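You operate a simulated robot arm through the tools that you are given. There is no shell and no other tool. Be economical: measure what you need, move in short steps, check, and stop when the job is done.

The job below is to be done with a simulated robot arm. You get a single attempt, and the scene is never put back.

Task
Stack the sack labelled "thick" from the top of the test bench on top of the sack labelled "thin".

The check looks at the end state, three seconds after you hand in, the way a careful person would. Anything else that was tipped, shoved, dropped, spilled or broken makes it a failure.

Robot
A 6-joint arm with a two-finger parallel gripper on a trunk, on a base that drives. Base frame: it is fixed to the floor where the robot stands at the start and does not move with it; the origin is under the middle of the robot, x ahead of it, y to its left, z up. Units: m, degrees, N and s.
With the tool pointing down near the work surface it reaches from about 0.48 to 0.88 m from the robot's upright axis, wherever it stands. Its first joint turns from -115.0 to 115.0 degrees. Payload 4.2 kg.
Tool frame: the origin (TCP) lies between the finger pads and is the grasp point; the fingertips stand 0.023 m ahead of it; z points along the fingers, y is the line along which they close. Largest opening 0.094 m; finger width 0.038, thickness 0.01; the body of the gripper, 0.054 by 0.096 m, starts 0.039 m behind the TCP.
Orientation is told as [roll, pitch, yaw] about the base's x, y, z axes, in that order, counted from this pose: with the fingers straight down and closing along the base's y, the tool's x points along the base's -x, its y along +y and its z along -z.

Tools
- The arm moves only by the tool play_rows. Its argument "moves" is a list of rows, each a list of 7 numbers: the shift along the tool's x, y, z in units of 300 mm (1.0 is 300 mm), then the turn, a rotation vector about the tool's x, y, z in units of 180 degrees (1.0 is 180 degrees), then the finger opening in cm, from 0 to 9.4. In form: [[tx, ty, tz, wx, wy, wz, claw], ...]. A call has 1 to 12 rows; each row is the pose to reach, as a shift and turn from the pose commanded when the call began, along the tool's axes at that moment. A call with a number of a shift or a turn outside -1 to 1 is refused whole. Each row takes 0.2 s and may step no farther than 0.05 m and 8.6 degrees from the row before; otherwise, or with a gripper value out of range, the whole call is refused. Where a pose cannot be reached the arm comes as near as it can. A force on the tool above 40 N (or 10 N above the force at the start of the call, whichever is more), or a blocked arm, ends the call early, and 0.2 s more pass. Each finger travels about 0.108 m/s and halts on what it meets, pressing with about 25 N; the grip force reading is that of the motor and also rises with nothing between the fingers. The clock runs only during rows and for 0.2 s after the last one: add rows that repeat a pose to give the fingers time. It gives the time, the measured TCP pose, the force on the tool (base axes), the opening and the grip force at its end, in the units of the frame above (readings bear some noise).
- Cameras (640 x 400 px; columns grow to the right, rows downward): "scene" is now at [0.24, 0.1869, 1.3453]; the picture's right is [-0.08, -1.00, 0.00], its down [-0.57, 0.04, -0.82] and it looks along [0.82, -0.06, -0.57] (base axes); focal length 256 px, centre (320, 200). "wrist" rides on the gripper at [0.086, 0.016, -0.074] in the tool frame; the picture's right is [-0.18, 0.98, 0.00], its down [-0.58, -0.11, -0.81] and it looks along [-0.79, -0.15, 0.59] (tool axes); focal length 243 px, centre (320, 200). There is no depth. A picture from a camera that has moved, and an enlarged one, comes with that camera's place and axes in the base frame and with its lens.
- get_image(camera): a new picture of that camera. The clock stands still meanwhile.
- raise_lower(by): slides the trunk up (or, below 0, down) by that many m; the arm and the scene camera ride with it, the base frame stays. It gives what a move gives, with no picture.
- roll_base(legs): drives the robot by 1 to 6 legs, each [ahead, turn to the left] in m and degrees, along the robot's own axes; the way and the turn of a leg run together, so that a leg with both is an arc; at most 1.5 m and 180 degrees a leg. The arm and the cameras ride along, it lands a little off, and it stops where it bumps. It gives what a move gives.
- pan_tilt(pan, tilt): turns the head with the scene camera to pan (to the left, within 80 degrees either way) and tilt (down, from -29 to 69), counted from straight ahead of the robot. It gives what a move gives.
- zoom(camera, box): a new picture of the part [left, top, right, bottom] of that camera's present view, enlarged. The clock stands still meanwhile.
- finish_job(): hands the job in; it is judged then, once.

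Go step by step. Nothing tells you exact positions but the pictures and the camera data: compare them with the known pose of the tool, close in by small moves and look again before you grip or let go. The budget is 120 turns and 90 pictures, counting those below and the enlarged ones. Unless the task says otherwise, let go and move clear before handing in, and close with one line.

The tools are called after ">>>" as a command line: name --pt "numbers of a row" for each row, then --argument value for the rest, lists and objects as JSON in quotes. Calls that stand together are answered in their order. play_rows: Moves the arm, as the interface text tells. Its arguments: {"type":"object","properties":{"moves":{"type":"array","items":{"type":"array","items":{"type":"number"}}}},"required":["moves"]} The other tools are called the same way: raise_lower (by) slides the trunk up or down; roll_base (legs) drives the base; pan_tilt (pan, tilt) turns the head that bears the scene camera; get_image (camera) takes a picture; zoom (camera, box) takes an enlarged picture of a part of a camera's view; finish_job () hands the job in.

At the start:

```text
time_s: 0.0
eef_pos: [0.603, 0.0177, 1.1776]
orientation: [-0.1, 0.0, 0.0]
ft_force: [-0.2, 0.4, -0.3]
opening: 0.0937
gripper_force: 0.1
trunk travel left (down, up): [-0.7, 0.29]
robot x, y, heading: [0.0028, -0.0025, 0.4]
head pan, tilt: [-4.3, 34.7]
```

scene: 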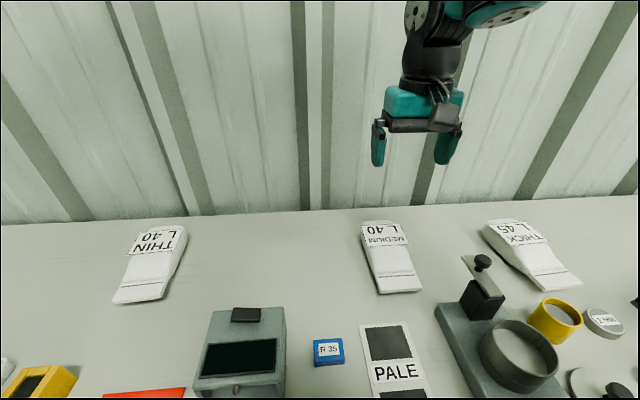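
wrist: 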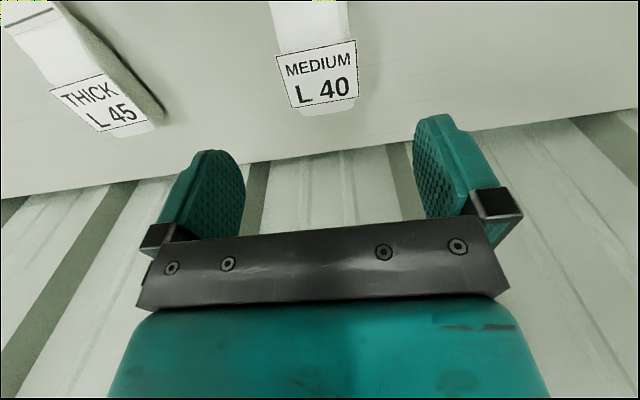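

The three sacks lie at the back of the bench: "thin" at about (0.67, 0.54), "medium" in the middle, and "thick" at about (0.62, -0.33). I'll look closer at both before moving.

>>> zoom --camera "scene" --box '[440, 190, 640, 315]'

>>> zoom --camera "scene" --box '[60, 200, 260, 325]'

```text
3.20 times, centred on (540, 252) of scene
camera zoom: at [0.24, 0.1869, 1.3453], right [-0.08, -1.0, 0.0], down [-0.57, 0.04, -0.82], along [0.82, -0.06, -0.57], focal length 819 px, centre (-384, 32)
```

zoom: 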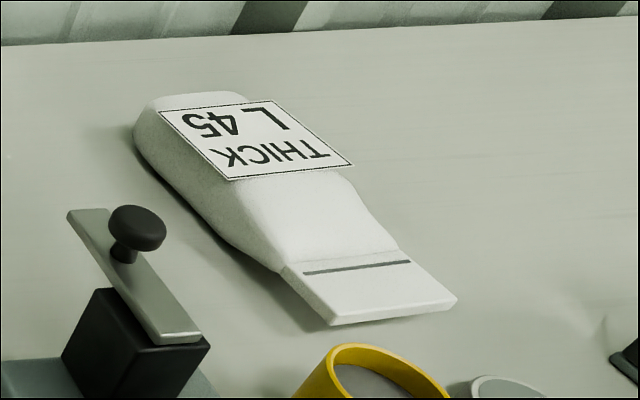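

```text
3.20 times, centred on (160, 262) of scene
camera zoom: at [0.24, 0.1869, 1.3453], right [-0.08, -1.0, 0.0], down [-0.57, 0.04, -0.82], along [0.82, -0.06, -0.57], focal length 819 px, centre (832, 0)
```

zoom: 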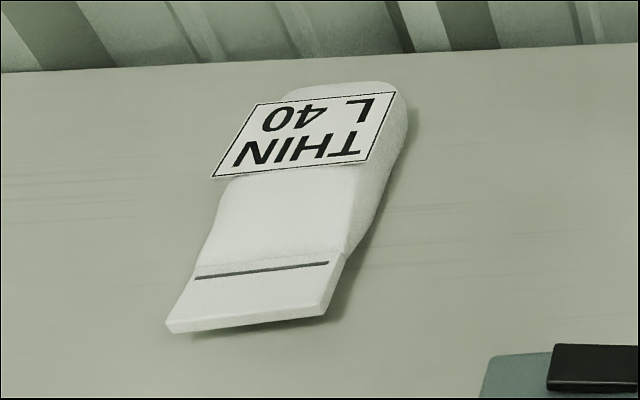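

The thick sack seems to lie about along x, and its width is close to the gripper's opening. I'll move the wrist camera over it to measure the width.

>>> play_rows --pt "0.045 -0.14 0 0 0 0 9.4" --pt "0.09 -0.28 0 0 0 0 9.4" --pt "0.135 -0.42 0 0 0 0 9.4" --pt "0.18 -0.56 0 0 0 0 9.4" --pt "0.225 -0.7 0 0 0 0 9.4" --pt "0.27 -0.84 0 0 0 0 9.4" --pt "0.3 -0.98 0 0 0 0 9.4" --pt "0.3 -0.98 0 0 0 0 9.4"

>>> get_image --camera "wrist"

>>> get_image --camera "scene"

```text
time_s: 1.8
eef_pos: [0.5122, -0.2771, 1.1781]
orientation: [0.0, 0.0, 0.1]
ft_force: [-0.3, 0.2, 0.2]
opening: 0.094
gripper_force: 0.0
trunk travel left (down, up): [-0.7, 0.29]
robot x, y, heading: [0.0043, -0.0028, 0.1]
head pan, tilt: [-4.3, 34.7]
```

```text
85 pictures are left
camera wrist: at [0.4258, -0.2607, 1.252], right [0.18, 0.98, 0.0], down [0.58, -0.11, 0.81], along [0.79, -0.15, -0.59], focal length 243 px, centre (320, 200)
```

wrist: 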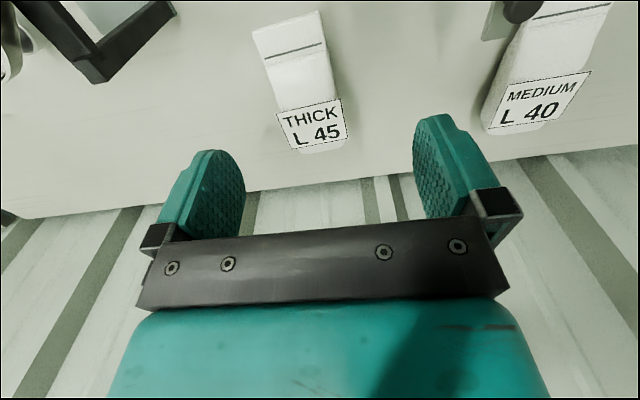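

```text
84 pictures are left
camera scene: at [0.2399, 0.1869, 1.3453], right [-0.08, -1.0, 0.0], down [-0.57, 0.04, -0.82], along [0.82, -0.06, -0.57], focal length 256 px, centre (320, 200)
```

scene: 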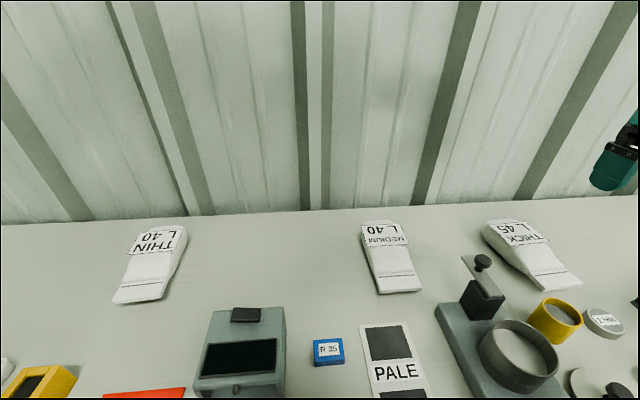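

The thick sack is in the wrist view now, so I'll enlarge that part to measure it.

>>> zoom --camera "wrist" --box '[210, 0, 402, 160]'

```text
2.50 times, centred on (306, 80) of wrist
camera zoom: at [0.4258, -0.2607, 1.252], right [0.18, 0.98, 0.0], down [0.58, -0.11, 0.81], along [0.79, -0.15, -0.59], focal length 606 px, centre (355, 500)
```

zoom: 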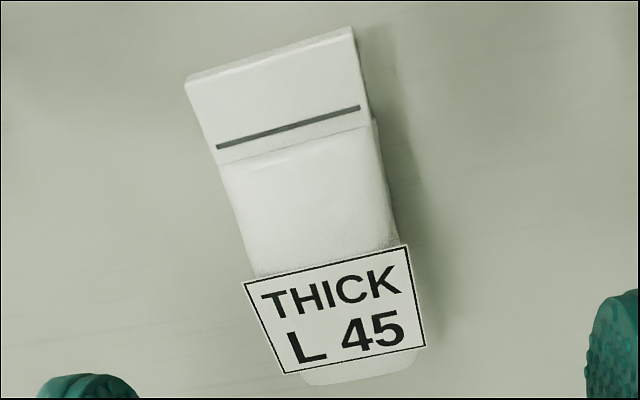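

The label's two views agree at z ≈ 0.94, so the thick sack is about 6 cm high and 8.7 cm wide. Its centre line is near y = -0.317 with a yaw of about +4.5°. I'll hover just before the label, at x ≈ 0.60, and check the alignment.

>>> play_rows --pt "-0.06 -0.027 0.105 0 0 -0.005 9.4" --pt "-0.12 -0.055 0.21 0 0 -0.01 9.4" --pt "-0.18 -0.082 0.315 0 0 -0.015 9.4" --pt "-0.24 -0.11 0.42 0 0 -0.02 9.4" --pt "-0.293 -0.137 0.527 0 0 -0.025 9.4" --pt "-0.293 -0.137 0.527 0 0 -0.025 9.4"

>>> get_image --camera "wrist"

>>> zoom --camera "scene" --box '[440, 160, 640, 285]'

```text
time_s: 3.2
eef_pos: [0.6008, -0.3192, 1.0203]
orientation: [0.0, 0.0, 4.4]
ft_force: [1.2, -1.0, 0.7]
opening: 0.0939
gripper_force: 0.1
trunk travel left (down, up): [-0.7, 0.29]
robot x, y, heading: [0.0003, -0.0039, 0.0]
head pan, tilt: [-4.3, 34.7]
```

```text
82 pictures are left
camera wrist: at [0.5129, -0.3085, 1.0944], right [0.11, 0.99, 0.0], down [0.59, -0.06, 0.81], along [0.8, -0.09, -0.59], focal length 243 px, centre (320, 200)
```

wrist: 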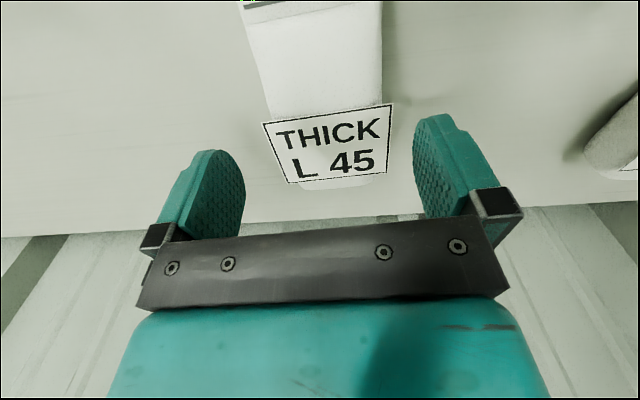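

```text
3.20 times, centred on (540, 222) of scene
camera zoom: at [0.2398, 0.1869, 1.3453], right [-0.08, -1.0, 0.0], down [-0.57, 0.04, -0.82], along [0.82, -0.06, -0.57], focal length 819 px, centre (-384, 128)
```

zoom: 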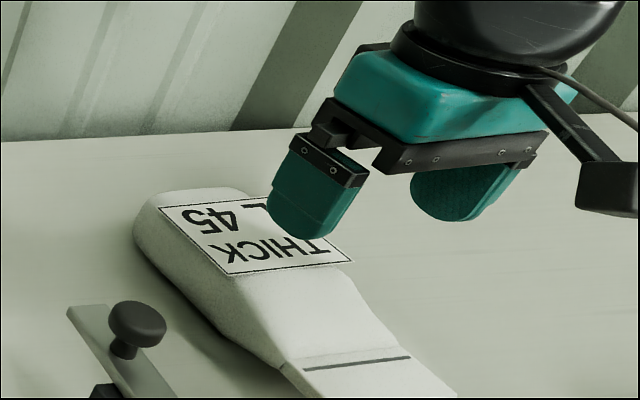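

The tool is centred on the sack within about 1 mm, and the sack's width there is about 8.7 cm. I'll lower the fingers to just above the sack's top and look again.

>>> play_rows --pt "0 0.001 0.09 0 0 0 9.4" --pt "0 0.002 0.18 0 0 0 9.4" --pt "0 0.002 0.18 0 0 0 9.4"

>>> get_image --camera "wrist"

>>> zoom --camera "scene" --box '[440, 180, 640, 305]'

```text
time_s: 4.0
eef_pos: [0.5996, -0.3172, 0.9666]
orientation: [0.0, 0.1, 4.5]
ft_force: [0.7, 0.2, -1.1]
opening: 0.0937
gripper_force: 0.0
trunk travel left (down, up): [-0.7, 0.29]
robot x, y, heading: [0.0009, 0.001, -0.1]
head pan, tilt: [-4.3, 34.7]
```

```text
80 pictures are left
camera wrist: at [0.5124, -0.308, 1.041], right [0.11, 0.99, 0.0], down [0.59, -0.06, 0.81], along [0.8, -0.09, -0.59], focal length 243 px, centre (320, 200)
```

wrist: 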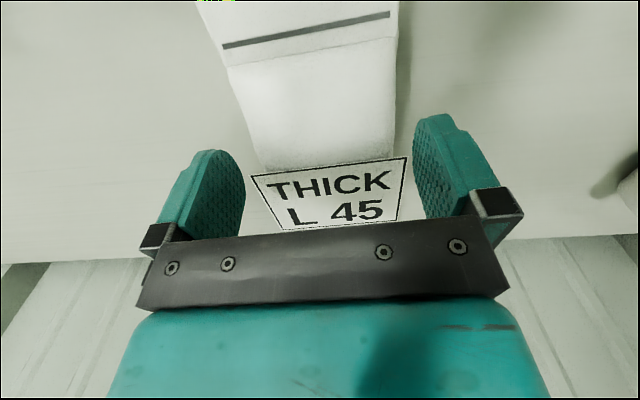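

```text
3.20 times, centred on (540, 242) of scene
camera zoom: at [0.2399, 0.1869, 1.3453], right [-0.08, -1.0, 0.0], down [-0.57, 0.04, -0.82], along [0.82, -0.06, -0.57], focal length 819 px, centre (-384, 64)
```

zoom: 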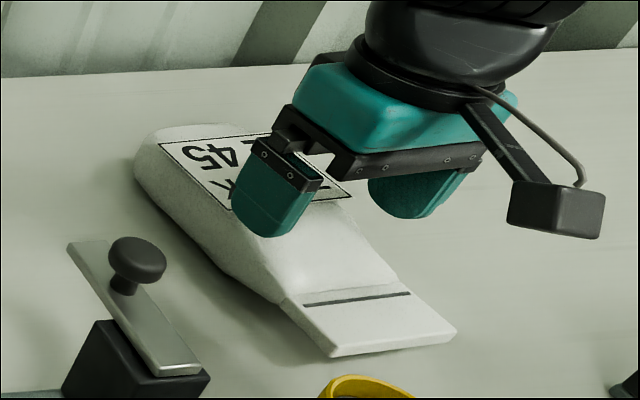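

The alignment holds: the sack's centre line is at y ≈ -0.318 and its width is 8.6 cm. I'll back off 1 cm to keep clear of the label card, then descend slowly around the body.

>>> play_rows --pt "0.035 0.0 0.0 0 0 0 9.4" --pt "0.035 0.0 0.04 0 0 0 9.4" --pt "0.035 0.0 0.08 0 0 0 9.4" --pt "0.035 0.0 0.11 0 0 0 9.4" --pt "0.035 0.0 0.11 0 0 0 9.4"

>>> get_image --camera "wrist"

>>> zoom --camera "scene" --box '[440, 180, 640, 305]'

```text
time_s: 5.2
eef_pos: [0.5901, -0.3162, 0.9331]
orientation: [0.0, 0.0, 4.5]
ft_force: [0.0, -0.4, 0.9]
opening: 0.094
gripper_force: 0.0
trunk travel left (down, up): [-0.7, 0.29]
robot x, y, heading: [-0.0014, -0.0004, -0.2]
head pan, tilt: [-4.3, 34.7]
```

```text
78 pictures are left
camera wrist: at [0.5029, -0.3081, 1.0076], right [0.11, 0.99, 0.0], down [0.59, -0.06, 0.81], along [0.8, -0.09, -0.59], focal length 243 px, centre (320, 200)
```

wrist: 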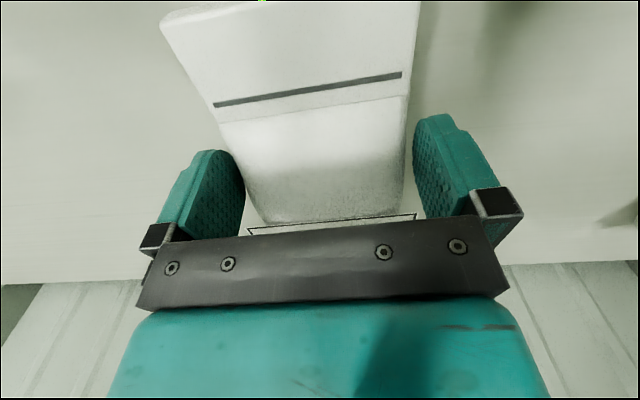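

```text
3.20 times, centred on (540, 242) of scene
camera zoom: at [0.2399, 0.1868, 1.3453], right [-0.08, -1.0, 0.0], down [-0.57, 0.04, -0.82], along [0.82, -0.06, -0.57], focal length 819 px, centre (-384, 64)
```

zoom: 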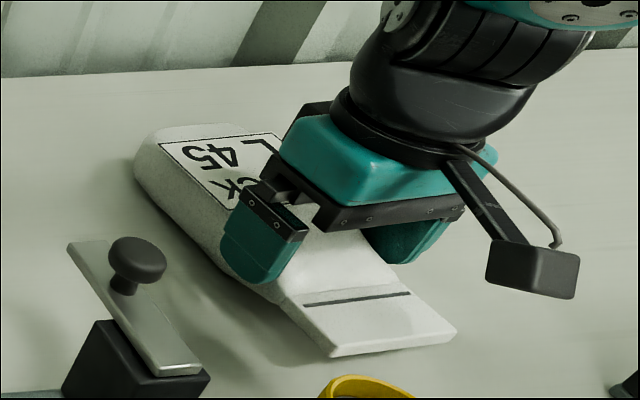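

The fingers straddle the sack freely with no contact force. I'll go 2 cm lower and close.

>>> play_rows --pt "0 0 0.035 0 0 0 9.4" --pt "0 0 0.07 0 0 0 9.4" --pt "0 0 0.07 0 0 0 9.4" --pt "0 0 0.07 0 0 0 7.5" --pt "0 0 0.07 0 0 0 6.5" --pt "0 0 0.07 0 0 0 6.0"

>>> get_image --camera "wrist"

>>> zoom --camera "scene" --box '[440, 180, 640, 305]'

```text
time_s: 6.6
eef_pos: [0.5892, -0.3186, 0.9122]
orientation: [0.0, -0.1, 4.5]
ft_force: [1.3, -1.9, 1.2]
opening: 0.0903
gripper_force: 25.2
trunk travel left (down, up): [-0.7, 0.29]
robot x, y, heading: [0.0045, 0.0011, 0.1]
head pan, tilt: [-4.3, 34.7]
```

```text
76 pictures are left
camera wrist: at [0.5026, -0.3085, 0.9868], right [0.11, 0.99, 0.0], down [0.59, -0.06, 0.81], along [0.8, -0.09, -0.59], focal length 243 px, centre (320, 200)
```

wrist: 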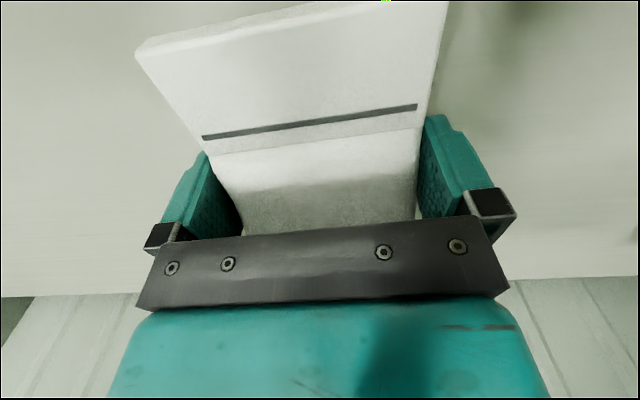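

```text
3.20 times, centred on (540, 242) of scene
camera zoom: at [0.24, 0.1867, 1.3453], right [-0.08, -1.0, 0.0], down [-0.57, 0.04, -0.82], along [0.82, -0.06, -0.57], focal length 819 px, centre (-384, 64)
```

zoom: 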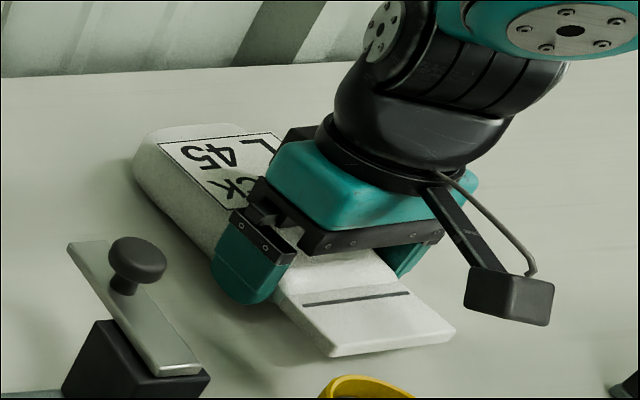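

The sack is gripped at 9.0 cm opening with 25 N. I'll lift a little and see how it hangs.

>>> play_rows --pt "0 0 -0.03 0 0 0 6.0" --pt "0 0 -0.06 0 0 0 6.0" --pt "0 0 -0.1 0 0 0 6.0" --pt "0 0 -0.1 0 0 0 6.0"

>>> get_image --camera "wrist"

>>> zoom --camera "scene" --box '[440, 180, 640, 305]'

```text
time_s: 7.6
eef_pos: [0.5907, -0.3182, 0.9418]
orientation: [0.0, 0.0, 4.5]
ft_force: [-0.6, 0.1, -4.2]
opening: 0.0898
gripper_force: 24.6
trunk travel left (down, up): [-0.7, 0.29]
robot x, y, heading: [-0.0043, 0.0019, -0.0]
head pan, tilt: [-4.3, 34.7]
```

```text
74 pictures are left
camera wrist: at [0.5029, -0.3086, 1.0169], right [0.11, 0.99, 0.0], down [0.59, -0.06, 0.81], along [0.8, -0.09, -0.59], focal length 243 px, centre (320, 200)
```

wrist: 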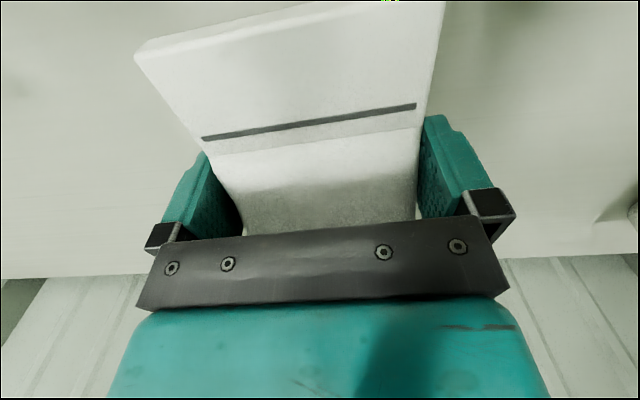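

```text
3.20 times, centred on (540, 242) of scene
camera zoom: at [0.2401, 0.1867, 1.3453], right [-0.08, -1.0, 0.0], down [-0.57, 0.04, -0.82], along [0.82, -0.06, -0.57], focal length 819 px, centre (-384, 64)
```

zoom: 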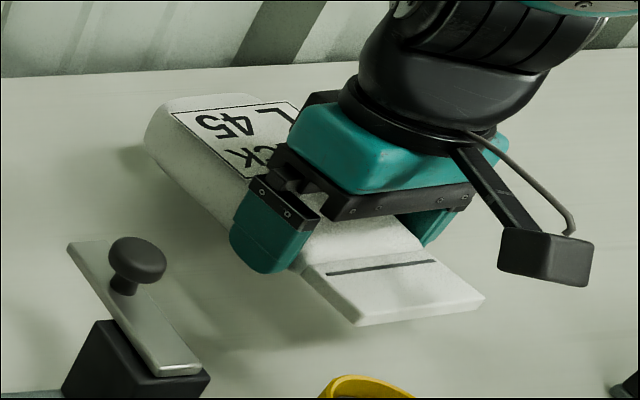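

The sack hangs level and weighs about 0.4 kg. I'll raise it well clear and carry it toward the left.

>>> play_rows --pt "0 0 -0.1 0 0 0 6.0" --pt "0 0 -0.2 0 0 0 6.0" --pt "0 0 -0.3 0 0 0 6.0" --pt "0 0 -0.4 0 0 0 6.0" --pt "0 0 -0.48 0 0 0 6.0" --pt "-0.012 0.1 -0.48 0 0 0 6.0" --pt "-0.026 0.2 -0.48 0 0 0 6.0" --pt "-0.039 0.3 -0.48 0 0 0 6.0" --pt "-0.052 0.4 -0.48 0 0 0 6.0" --pt "-0.065 0.5 -0.48 0 0 0 6.0" --pt "-0.078 0.6 -0.48 0 0 0 6.0" --pt "-0.09 0.7 -0.48 0 0 0 6.0"

>>> play_rows --pt "-0.012 0.09 0 0 0 0 6.0" --pt "-0.024 0.18 0 0 0 0 6.0" --pt "-0.036 0.27 0 0 0 0 6.0" --pt "-0.048 0.36 0 0 0 0 6.0" --pt "-0.06 0.45 0 0 0 0 6.0" --pt "-0.072 0.54 0 0 0 0 6.0" --pt "-0.084 0.63 0 0 0 0 6.0" --pt "-0.096 0.72 0 0 0 0 6.0" --pt "-0.108 0.81 0 0 0 0 6.0" --pt "-0.12 0.9 0 0 0 0 6.0" --pt "-0.13 0.96 0 0 0 0 6.0" --pt "-0.13 0.96 0 0 0 0 6.0"

>>> get_image --camera "scene"

>>> get_image --camera "wrist"

```text
time_s: 10.2
eef_pos: [0.6012, -0.1055, 1.0862]
orientation: [0.0, 0.1, 4.5]
ft_force: [0.2, -1.0, -4.4]
opening: 0.0899
gripper_force: 24.9
trunk travel left (down, up): [-0.7, 0.29]
robot x, y, heading: [-0.0012, -0.0017, -0.0]
head pan, tilt: [-4.3, 34.7]
```

```text
time_s: 12.8
eef_pos: [0.6179, 0.1846, 1.0859]
orientation: [0.0, 0.0, 4.5]
ft_force: [-0.4, 0.1, -4.1]
opening: 0.0898
gripper_force: 25.2
trunk travel left (down, up): [-0.7, 0.29]
robot x, y, heading: [-0.0017, 0.0007, -0.0]
head pan, tilt: [-4.3, 34.7]
```

```text
72 pictures are left
camera scene: at [0.2401, 0.187, 1.3452], right [-0.08, -1.0, 0.0], down [-0.57, 0.04, -0.82], along [0.82, -0.06, -0.57], focal length 256 px, centre (320, 200)
```

scene: 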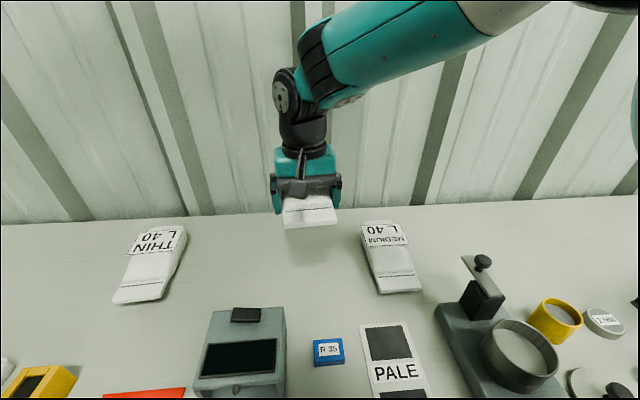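

```text
71 pictures are left
camera wrist: at [0.5301, 0.1938, 1.1609], right [0.11, 0.99, 0.0], down [0.59, -0.06, 0.81], along [0.8, -0.09, -0.59], focal length 243 px, centre (320, 200)
```

wrist: 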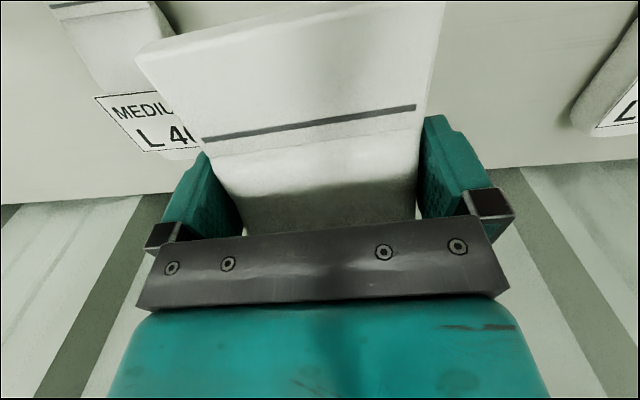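

The sack rides stably. I'll go on to y ≈ 0.38 and get a second view of the thin sack to triangulate it, turning the head toward it as well.

>>> play_rows --pt "-0.012 0.1 0 0 0 0 6.0" --pt "-0.024 0.2 0 0 0 0 6.0" --pt "-0.036 0.3 0 0 0 0 6.0" --pt "-0.048 0.4 0 0 0 0 6.0" --pt "-0.06 0.5 0 0 0 0 6.0" --pt "-0.072 0.6 0 0 0 0 6.0" --pt "-0.072 0.64 0 0 0 0 6.0" --pt "-0.072 0.64 0 0 0 0 6.0"

>>> pan_tilt --pan 35 --tilt 38

>>> get_image --camera "scene"

>>> get_image --camera "wrist"

```text
time_s: 14.6
eef_pos: [0.6225, 0.3774, 1.0859]
orientation: [0.0, 0.0, 4.5]
ft_force: [0.0, 0.1, -4.0]
opening: 0.0899
gripper_force: 25.0
trunk travel left (down, up): [-0.7, 0.29]
robot x, y, heading: [-0.005, 0.0021, 0.1]
head pan, tilt: [-4.3, 34.7]
```

```text
time_s: 15.7
eef_pos: [0.624, 0.3771, 1.0868]
orientation: [-0.1, 0.0, 4.5]
ft_force: [0.5, -0.9, -4.7]
opening: 0.0897
gripper_force: 24.7
trunk travel left (down, up): [-0.7, 0.29]
robot x, y, heading: [0.001, -0.0015, -0.1]
head pan, tilt: [35.0, 38.0]
```

```text
70 pictures are left
camera scene: at [0.2229, 0.2432, 1.3402], right [0.57, -0.82, 0.0], down [-0.5, -0.35, -0.79], along [0.65, 0.45, -0.62], focal length 256 px, centre (320, 200)
```

scene: 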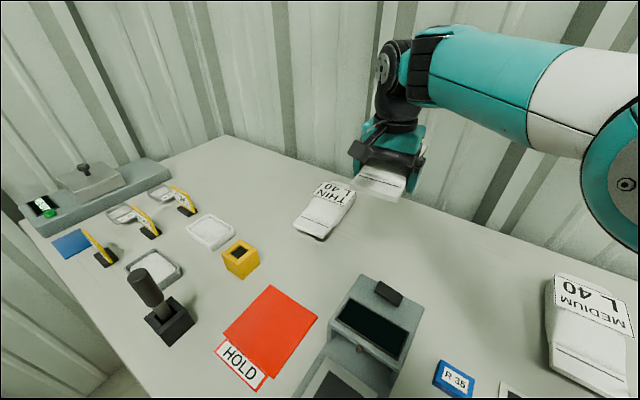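

```text
69 pictures are left
camera wrist: at [0.5369, 0.3862, 1.1609], right [0.11, 0.99, 0.0], down [0.59, -0.06, 0.81], along [0.8, -0.09, -0.59], focal length 243 px, centre (320, 200)
```

wrist: 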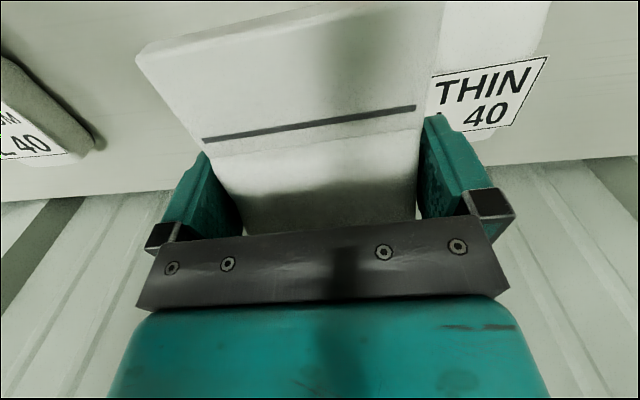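

The triangulation is good enough in plan, but I want the thin sack's height and axis better. I'll zoom in with the turned head.

>>> zoom --camera "scene" --box '[260, 140, 420, 240]'

```text
4.00 times, centred on (340, 190) of scene
camera zoom: at [0.2229, 0.2432, 1.3402], right [0.57, -0.82, 0.0], down [-0.5, -0.35, -0.79], along [0.65, 0.45, -0.62], focal length 1024 px, centre (240, 240)
```

zoom: 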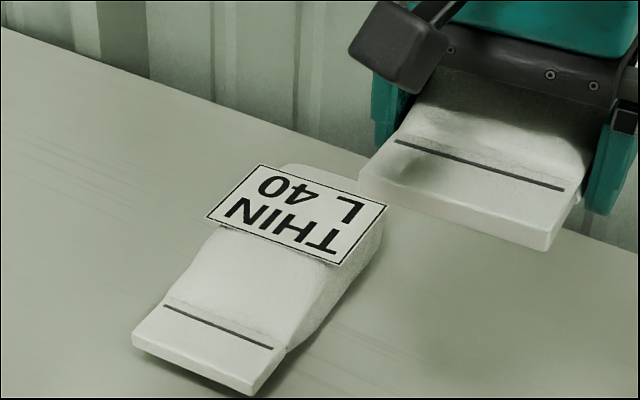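

The thin sack's label edge centre is at (0.663, 0.527) with its top at z ≈ 0.93 and a yaw of about 4.7°, the same heading as the held sack. I'll go over it at TCP ≈ (0.637, 0.531) and look before lowering.

>>> play_rows --pt "-0.015 0.09 0 0 0 0 6.0" --pt "-0.03 0.18 0 0 0 0 6.0" --pt "-0.045 0.27 0 0 0 0 6.0" --pt "-0.06 0.36 0 0 0 0 6.0" --pt "-0.075 0.45 0 0 0 0 6.0" --pt "-0.085 0.508 0 0 0 0 6.0" --pt "-0.085 0.508 0.1 0 0 0 6.0" --pt "-0.085 0.508 0.2 0 0 0 6.0" --pt "-0.085 0.508 0.2 0 0 0 6.0"

>>> zoom --camera "scene" --box '[240, 100, 464, 240]'

>>> get_image --camera "wrist"

```text
time_s: 17.7
eef_pos: [0.582, 0.4511, 1.03]
orientation: [0.0, -0.1, 4.4]
ft_force: [0.0, -0.2, -4.8]
opening: 0.0899
gripper_force: 24.9
out of reach, approached as far as the arm can: row 2, 3, 4, 5, 6, 7, 8, 9
trunk travel left (down, up): [-0.7, 0.29]
robot x, y, heading: [0.0053, 0.0007, 0.1]
head pan, tilt: [35.0, 38.0]
```

```text
2.86 times, centred on (352, 170) of scene
camera zoom: at [0.2228, 0.2433, 1.3402], right [0.57, -0.82, 0.0], down [-0.5, -0.35, -0.79], along [0.65, 0.45, -0.62], focal length 732 px, centre (229, 286)
```

zoom: 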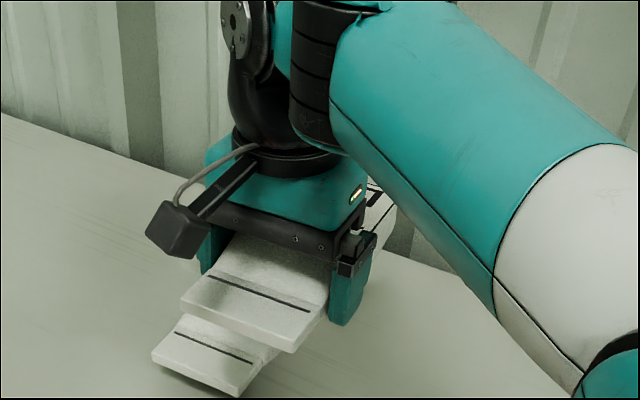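

```text
66 pictures are left
camera wrist: at [0.4953, 0.4612, 1.1055], right [0.11, 0.99, 0.0], down [0.59, -0.06, 0.81], along [0.8, -0.09, -0.59], focal length 243 px, centre (320, 200)
```

wrist: 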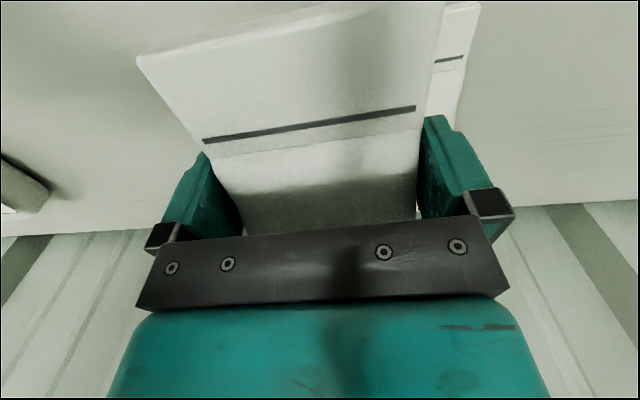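

The arm ran out of radius at this height, with the TCP at (0.582, 0.451). Raising the trunk lets the arm work lower relative to its shoulder, which should give more reach.

>>> raise_lower --by 0.15

```text
time_s: 19.4
eef_pos: [0.5826, 0.4522, 1.1806]
orientation: [-0.1, 0.0, 4.5]
ft_force: [0.0, 0.4, -4.7]
opening: 0.0898
gripper_force: 24.5
trunk travel left (down, up): [-0.85, 0.14]
robot x, y, heading: [-0.0008, -0.0003, 0.2]
head pan, tilt: [35.0, 38.0]
```

Next I'll lower 12 cm straight down and see what position it reaches.

>>> play_rows --pt "0 0 0.1 0 0 0 6.0" --pt "0 0 0.2 0 0 0 6.0" --pt "0 0 0.3 0 0 0 6.0" --pt "0 0 0.4 0 0 0 6.0" --pt "0 0 0.4 0 0 0 6.0"

```text
time_s: 20.6
eef_pos: [0.5812, 0.4523, 1.0613]
orientation: [0.0, 0.0, 4.5]
ft_force: [-0.8, 0.9, -4.6]
opening: 0.09
gripper_force: 24.9
trunk travel left (down, up): [-0.85, 0.14]
robot x, y, heading: [-0.0044, 0.0039, -0.1]
head pan, tilt: [35.0, 38.0]
```

The command now follows the true pose. I'll move out to (0.637, 0.531) at this height.

>>> play_rows --pt "-0.05 0.06 0 0 0 0 6.0" --pt "-0.1 0.12 0 0 0 0 6.0" --pt "-0.15 0.18 0 0 0 0 6.0" --pt "-0.205 0.248 0 0 0 0 6.0" --pt "-0.205 0.248 0 0 0 0 6.0"

>>> get_image --camera "wrist"

>>> get_image --camera "scene"

```text
time_s: 21.8
eef_pos: [0.5863, 0.4608, 1.0635]
orientation: [0.1, 0.1, 4.5]
ft_force: [-0.1, -1.1, -4.4]
opening: 0.0901
gripper_force: 24.8
out of reach, approached as far as the arm can: row 1, 2, 3, 4, 5
trunk travel left (down, up): [-0.85, 0.14]
robot x, y, heading: [0.0018, -0.0003, 0.1]
head pan, tilt: [35.0, 38.0]
```

```text
65 pictures are left
camera wrist: at [0.498, 0.4701, 1.138], right [0.11, 0.99, 0.0], down [0.59, -0.06, 0.81], along [0.8, -0.09, -0.59], focal length 243 px, centre (320, 200)
```

wrist: 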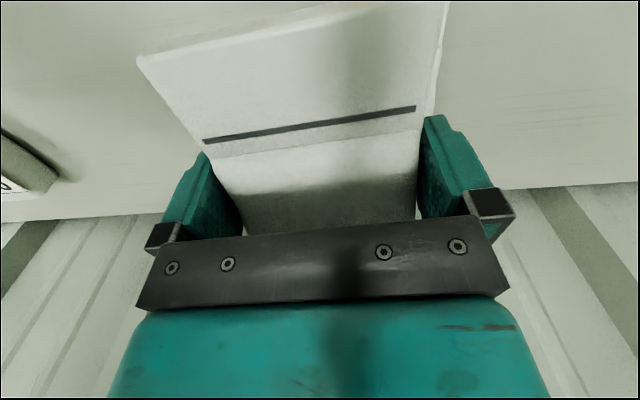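

```text
64 pictures are left
camera scene: at [0.2229, 0.2433, 1.4901], right [0.57, -0.82, 0.0], down [-0.5, -0.35, -0.79], along [0.65, 0.45, -0.62], focal length 256 px, centre (320, 200)
```

scene: 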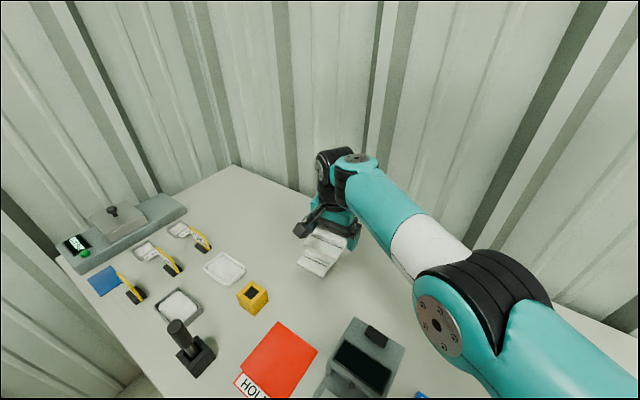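

The arm is at its limit radius of about 0.75 m, so the base must come about 0.2 m to the left. First I'll draw the arm in and raise it, then I'll shift the base by backing off at a slant and returning.

>>> play_rows --pt "0.05 -0.07 -0.06 0 0 0 6.0" --pt "0.1 -0.14 -0.12 0 0 0 6.0" --pt "0.16 -0.21 -0.18 0 0 0 6.0" --pt "0.21 -0.28 -0.24 0 0 0 6.0" --pt "0.27 -0.35 -0.3 0 0 0 6.0" --pt "0.32 -0.41 -0.34 0 0 0 6.0" --pt "0.32 -0.41 -0.34 0 0 0 6.0"

>>> pan_tilt --pan 0 --tilt 60

>>> get_image --camera "scene"

>>> pan_tilt --pan 80 --tilt 40

>>> get_image --camera "scene"

```text
time_s: 23.4
eef_pos: [0.499, 0.3293, 1.1657]
orientation: [0.0, -0.1, 4.5]
ft_force: [-0.1, -0.5, -3.9]
opening: 0.0897
gripper_force: 24.8
trunk travel left (down, up): [-0.85, 0.14]
robot x, y, heading: [0.0028, -0.0026, -0.1]
head pan, tilt: [35.0, 38.0]
```

```text
time_s: 24.4
eef_pos: [0.4996, 0.329, 1.1664]
orientation: [0.0, 0.0, 4.5]
ft_force: [0.1, 0.7, -4.1]
opening: 0.0898
gripper_force: 25.0
trunk travel left (down, up): [-0.85, 0.14]
robot x, y, heading: [-0.0028, -0.0, 0.1]
head pan, tilt: [0.0, 60.0]
```

```text
63 pictures are left
camera scene: at [0.2188, 0.1938, 1.4605], right [0.0, -1.0, 0.0], down [-0.87, 0.0, -0.5], along [0.5, 0.0, -0.87], focal length 256 px, centre (320, 200)
```

scene: 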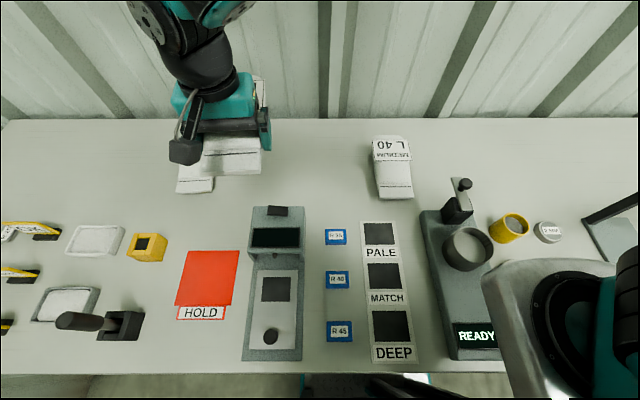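

```text
time_s: 25.9
eef_pos: [0.4987, 0.3292, 1.1649]
orientation: [0.0, 0.0, 4.6]
ft_force: [-0.5, 0.4, -2.7]
opening: 0.09
gripper_force: 25.1
trunk travel left (down, up): [-0.85, 0.14]
robot x, y, heading: [0.0017, 0.0025, -0.3]
head pan, tilt: [80.0, 40.0]
```

```text
62 pictures are left
camera scene: at [0.1669, 0.2774, 1.4872], right [0.98, -0.17, 0.0], down [-0.11, -0.63, -0.77], along [0.13, 0.75, -0.64], focal length 256 px, centre (320, 200)
```

scene: 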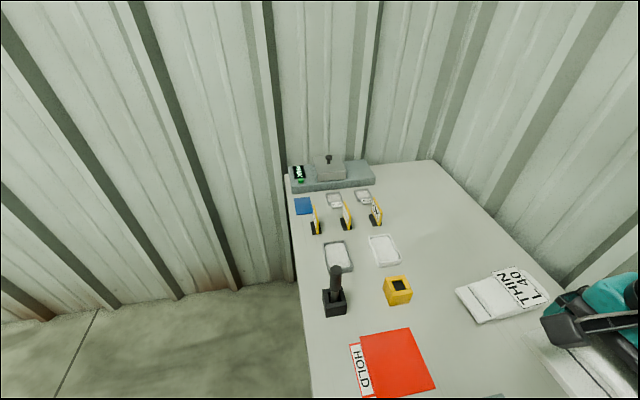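

The bench edge is at x ≈ 0.18 and the floor is free on the left. I'll back off before turning, then slant back and return about 0.22 m further left.

>>> roll_base --legs '[[-0.1, 0], [-0.1, -30], [-0.4, 0], [0, 30]]'

```text
time_s: 32.1
eef_pos: [-0.0425, 0.5529, 1.1664]
orientation: [0.1, 0.0, 4.3]
ft_force: [-0.6, -0.3, -4.8]
opening: 0.0898
gripper_force: 24.8
trunk travel left (down, up): [-0.85, 0.14]
robot x, y, heading: [-0.5456, 0.2266, -0.3]
head pan, tilt: [80.0, 40.0]
```

The base is now at (-0.546, 0.227) with heading about 0. I'll drive it ahead again, keeping a little short of where it stood.

>>> roll_base --legs '[[0.53, 0.2]]'

>>> pan_tilt --pan 10 --tilt 40

>>> get_image --camera "scene"

>>> get_image --camera "wrist"

```text
time_s: 35.2
eef_pos: [0.4854, 0.5526, 1.1653]
orientation: [0.0, 0.0, 4.2]
ft_force: [0.0, 0.4, -4.3]
opening: 0.0898
gripper_force: 24.3
trunk travel left (down, up): [-0.85, 0.14]
robot x, y, heading: [-0.0148, 0.2242, -0.2]
head pan, tilt: [80.0, 40.0]
```

```text
time_s: 36.6
eef_pos: [0.4849, 0.5522, 1.1655]
orientation: [-0.1, -0.1, 4.3]
ft_force: [0.0, -0.1, -4.1]
opening: 0.09
gripper_force: 24.8
trunk travel left (down, up): [-0.85, 0.14]
robot x, y, heading: [-0.016, 0.2257, -0.3]
head pan, tilt: [10.0, 40.0]
```

```text
61 pictures are left
camera scene: at [0.2213, 0.433, 1.4872], right [0.17, -0.99, 0.0], down [-0.63, -0.11, -0.77], along [0.75, 0.13, -0.64], focal length 256 px, centre (320, 200)
```

scene: 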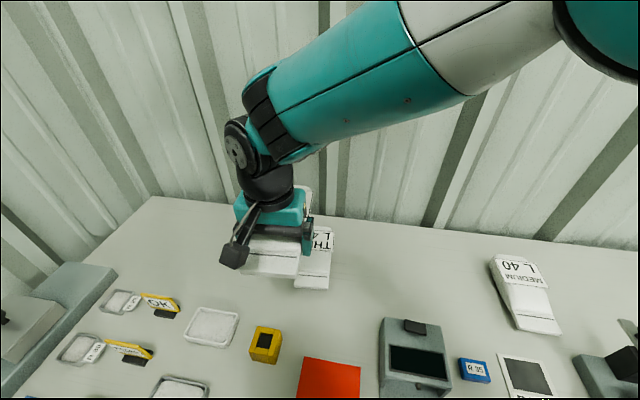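

```text
60 pictures are left
camera wrist: at [0.3979, 0.562, 1.2402], right [0.11, 0.99, 0.0], down [0.59, -0.06, 0.81], along [0.8, -0.09, -0.59], focal length 243 px, centre (320, 200)
```

wrist: 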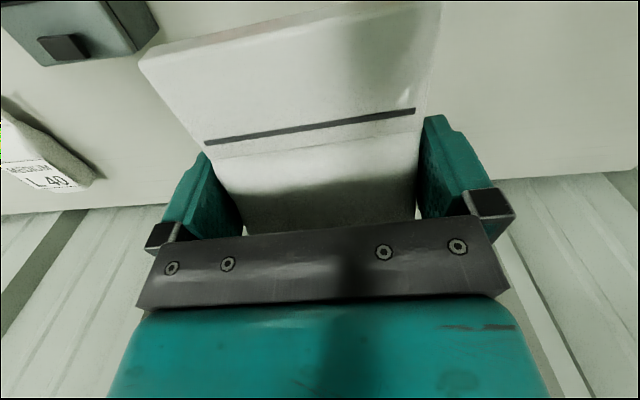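

The base move worked, and the TCP is at (0.485, 0.552). I'll move out over the thin sack at z ≈ 1.06.

>>> play_rows --pt "-0.1 -0.02 0.07 0 0 0 6.0" --pt "-0.2 -0.04 0.14 0 0 0 6.0" --pt "-0.3 -0.06 0.21 0 0 0 6.0" --pt "-0.4 -0.085 0.28 0 0 0 6.0" --pt "-0.5 -0.108 0.35 0 0 -0.001 6.0" --pt "-0.5 -0.108 0.35 0 0 -0.002 6.0"

>>> zoom --camera "scene" --box '[200, 150, 424, 290]'

>>> get_image --camera "wrist"

```text
time_s: 38.0
eef_pos: [0.6387, 0.5315, 1.0605]
orientation: [0.0, 0.0, 4.6]
ft_force: [1.2, -0.2, -4.1]
opening: 0.09
gripper_force: 25.2
trunk travel left (down, up): [-0.85, 0.14]
robot x, y, heading: [-0.018, 0.2224, -0.1]
head pan, tilt: [10.0, 40.0]
```

```text
2.86 times, centred on (312, 220) of scene
camera zoom: at [0.2213, 0.4329, 1.4872], right [0.17, -0.99, 0.0], down [-0.63, -0.11, -0.77], along [0.75, 0.13, -0.64], focal length 732 px, centre (343, 143)
```

zoom: 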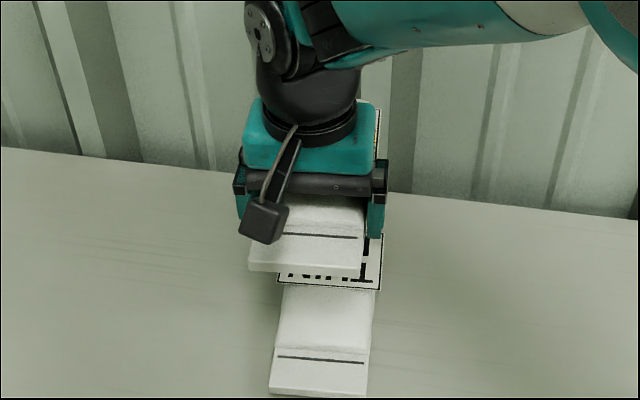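

```text
58 pictures are left
camera wrist: at [0.5496, 0.5401, 1.135], right [0.1, 0.99, 0.0], down [0.59, -0.06, 0.81], along [0.8, -0.08, -0.59], focal length 243 px, centre (320, 200)
```

wrist: 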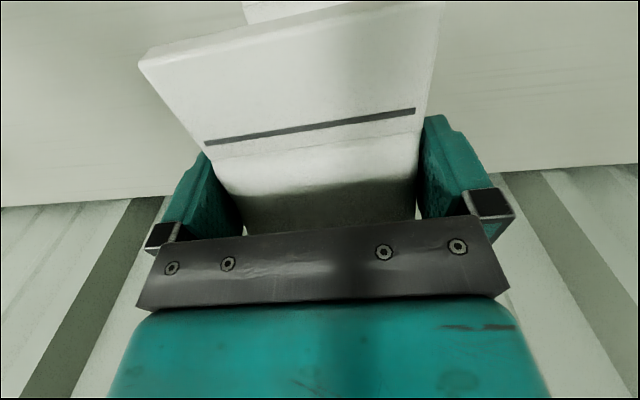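

Compared in the same picture, the held sack's tail is about 15 mm ahead of and 10 mm left of the thin sack's tail. I'll correct that and lower to just above contact.

>>> play_rows --pt "0.036 -0.031 0.03 0 0 0 6.0" --pt "0.036 -0.031 0.1 0 0 0 6.0" --pt "0.036 -0.031 0.17 0 0 0 6.0" --pt "0.036 -0.031 0.23 0 0 0 6.0" --pt "0.036 -0.031 0.23 0 0 0 6.0"

>>> zoom --camera "scene" --box '[230, 170, 390, 290]'

>>> get_image --camera "wrist"

```text
time_s: 39.2
eef_pos: [0.6268, 0.5212, 0.9914]
orientation: [0.0, 0.0, 4.7]
ft_force: [-0.7, -0.2, -3.8]
opening: 0.0899
gripper_force: 24.6
trunk travel left (down, up): [-0.85, 0.14]
robot x, y, heading: [-0.0124, 0.2216, -0.1]
head pan, tilt: [10.0, 40.0]
```

```text
3.33 times, centred on (310, 230) of scene
camera zoom: at [0.2213, 0.4329, 1.4872], right [0.17, -0.99, 0.0], down [-0.63, -0.11, -0.77], along [0.75, 0.13, -0.64], focal length 854 px, centre (353, 100)
```

zoom: 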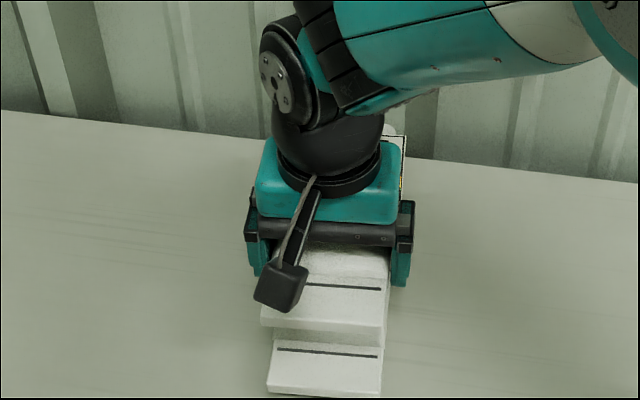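

```text
56 pictures are left
camera wrist: at [0.5396, 0.5303, 1.0663], right [0.1, 0.99, 0.0], down [0.59, -0.06, 0.81], along [0.8, -0.08, -0.59], focal length 243 px, centre (320, 200)
```

wrist: 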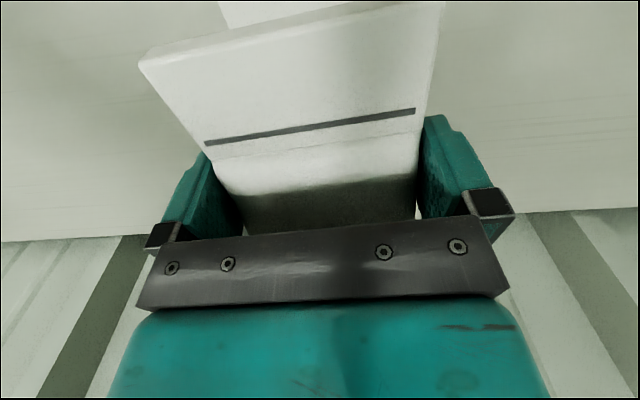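

The tails now coincide in plan within a few millimetres. I'll lower in small steps toward the expected contact at z ≈ 0.96.

>>> play_rows --pt "0 0 0.02 0 0 0 6.0" --pt "0 0 0.04 0 0 0 6.0" --pt "0 0 0.06 0 0 0 6.0" --pt "0 0 0.08 0 0 0 6.0" --pt "0 0 0.08 0 0 0 6.0"

>>> zoom --camera "scene" --box '[230, 170, 390, 290]'

```text
time_s: 40.4
eef_pos: [0.6281, 0.5208, 0.968]
orientation: [0.0, 0.1, 4.7]
ft_force: [-0.5, 0.3, -2.5]
opening: 0.0899
gripper_force: 25.5
trunk travel left (down, up): [-0.85, 0.14]
robot x, y, heading: [-0.0165, 0.2277, -0.0]
head pan, tilt: [10.0, 40.0]
```

```text
3.33 times, centred on (310, 230) of scene
camera zoom: at [0.2212, 0.4329, 1.4872], right [0.17, -0.99, 0.0], down [-0.63, -0.11, -0.77], along [0.75, 0.13, -0.64], focal length 854 px, centre (353, 100)
```

zoom: 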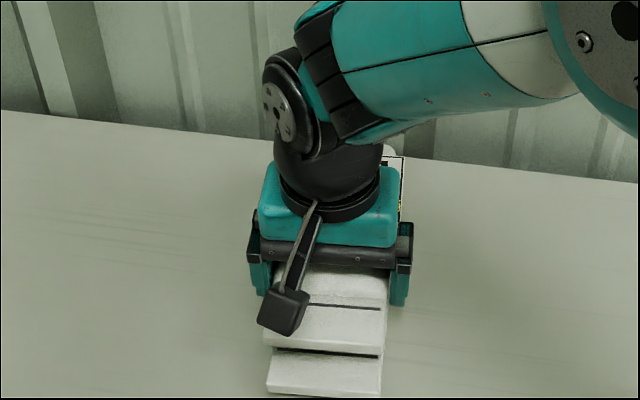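

There is no clear contact yet. I'll continue in 2 mm steps and watch the force.

>>> play_rows --pt "0 0 0.007 0 0 0 6.0" --pt "0 0 0.013 0 0 0 6.0" --pt "0 0 0.013 0 0 0 6.0"

>>> play_rows --pt "0 0 0.007 0 0 0 6.0" --pt "0 0 0.007 0 0 0 6.0"

```text
time_s: 41.2
eef_pos: [0.6281, 0.5209, 0.9653]
orientation: [0.1, -0.2, 4.7]
ft_force: [-1.7, -2.4, 19.9]
opening: 0.0892
gripper_force: 25.4
trunk travel left (down, up): [-0.85, 0.14]
robot x, y, heading: [-0.0121, 0.2287, -0.0]
head pan, tilt: [10.0, 40.0]
```

```text
time_s: 41.8
eef_pos: [0.6269, 0.5213, 0.9624]
orientation: [0.0, -0.1, 4.7]
ft_force: [2.4, -0.4, 19.0]
opening: 0.0897
gripper_force: 25.1
trunk travel left (down, up): [-0.85, 0.14]
robot x, y, heading: [-0.0179, 0.226, -0.0]
head pan, tilt: [10.0, 40.0]
```

Contact came at z ≈ 0.965, pressing with about 19 N. I'll ease up to relieve the force and look before letting go.

>>> play_rows --pt "0 0 -0.006 0 0 0 6.0" --pt "0 0 -0.009 0 0 0 6.0" --pt "0 0 -0.009 0 0 0 6.0"

>>> zoom --camera "scene" --box '[230, 170, 390, 290]'

>>> get_image --camera "wrist"

```text
time_s: 42.6
eef_pos: [0.6256, 0.5208, 0.9627]
orientation: [-0.2, 0.2, 4.7]
ft_force: [0.1, 1.2, -1.4]
opening: 0.09
gripper_force: 25.9
trunk travel left (down, up): [-0.85, 0.14]
robot x, y, heading: [-0.0115, 0.2241, -0.3]
head pan, tilt: [10.0, 40.0]
```

```text
3.33 times, centred on (310, 230) of scene
camera zoom: at [0.2212, 0.433, 1.487], right [0.17, -0.99, 0.0], down [-0.63, -0.11, -0.77], along [0.75, 0.13, -0.64], focal length 854 px, centre (353, 100)
```

zoom: 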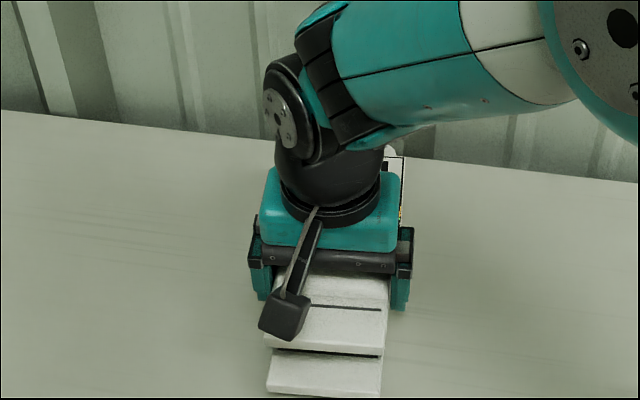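

```text
53 pictures are left
camera wrist: at [0.5391, 0.5297, 1.0379], right [0.1, 0.99, 0.0], down [0.59, -0.06, 0.8], along [0.8, -0.08, -0.59], focal length 243 px, centre (320, 200)
```

wrist: 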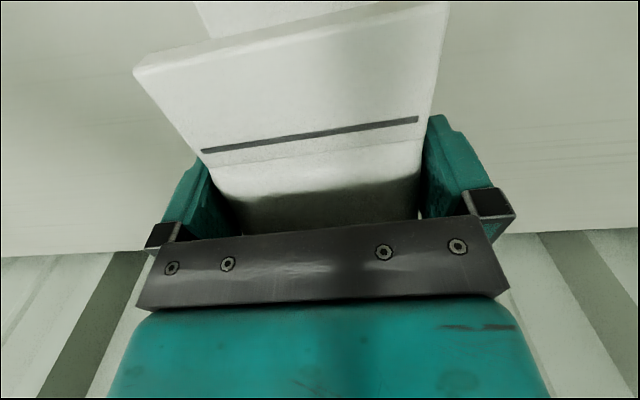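

The load is now mostly on the thin sack and the thick sack sits flat on it. I'll open the fingers and check.

>>> play_rows --pt "0 0 0 0 0 0 9.1" --pt "0 0 0 0 0 0 9.25" --pt "0 0 0 0 0 0 9.4" --pt "0 0 0 0 0 0 9.4"

>>> get_image --camera "wrist"

>>> zoom --camera "scene" --box '[230, 170, 390, 290]'

```text
time_s: 43.6
eef_pos: [0.6273, 0.52, 0.9646]
orientation: [0.0, 0.0, 4.8]
ft_force: [-0.1, -0.3, 0.2]
opening: 0.0941
gripper_force: 0.1
trunk travel left (down, up): [-0.85, 0.14]
robot x, y, heading: [-0.0158, 0.2254, -0.1]
head pan, tilt: [10.0, 40.0]
```

```text
52 pictures are left
camera wrist: at [0.5398, 0.53, 1.039], right [0.1, 0.99, 0.0], down [0.59, -0.06, 0.81], along [0.8, -0.08, -0.59], focal length 243 px, centre (320, 200)
```

wrist: 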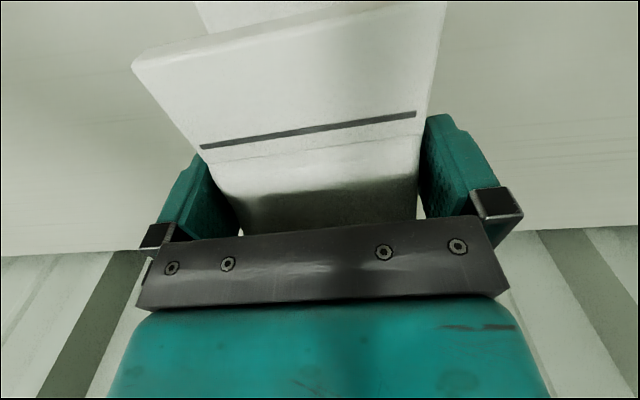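

```text
3.33 times, centred on (310, 230) of scene
camera zoom: at [0.2212, 0.4328, 1.4872], right [0.17, -0.99, 0.0], down [-0.63, -0.11, -0.77], along [0.75, 0.13, -0.64], focal length 854 px, centre (353, 100)
```

zoom: 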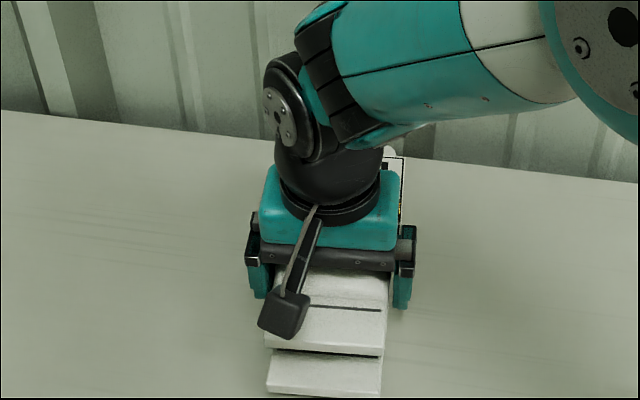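

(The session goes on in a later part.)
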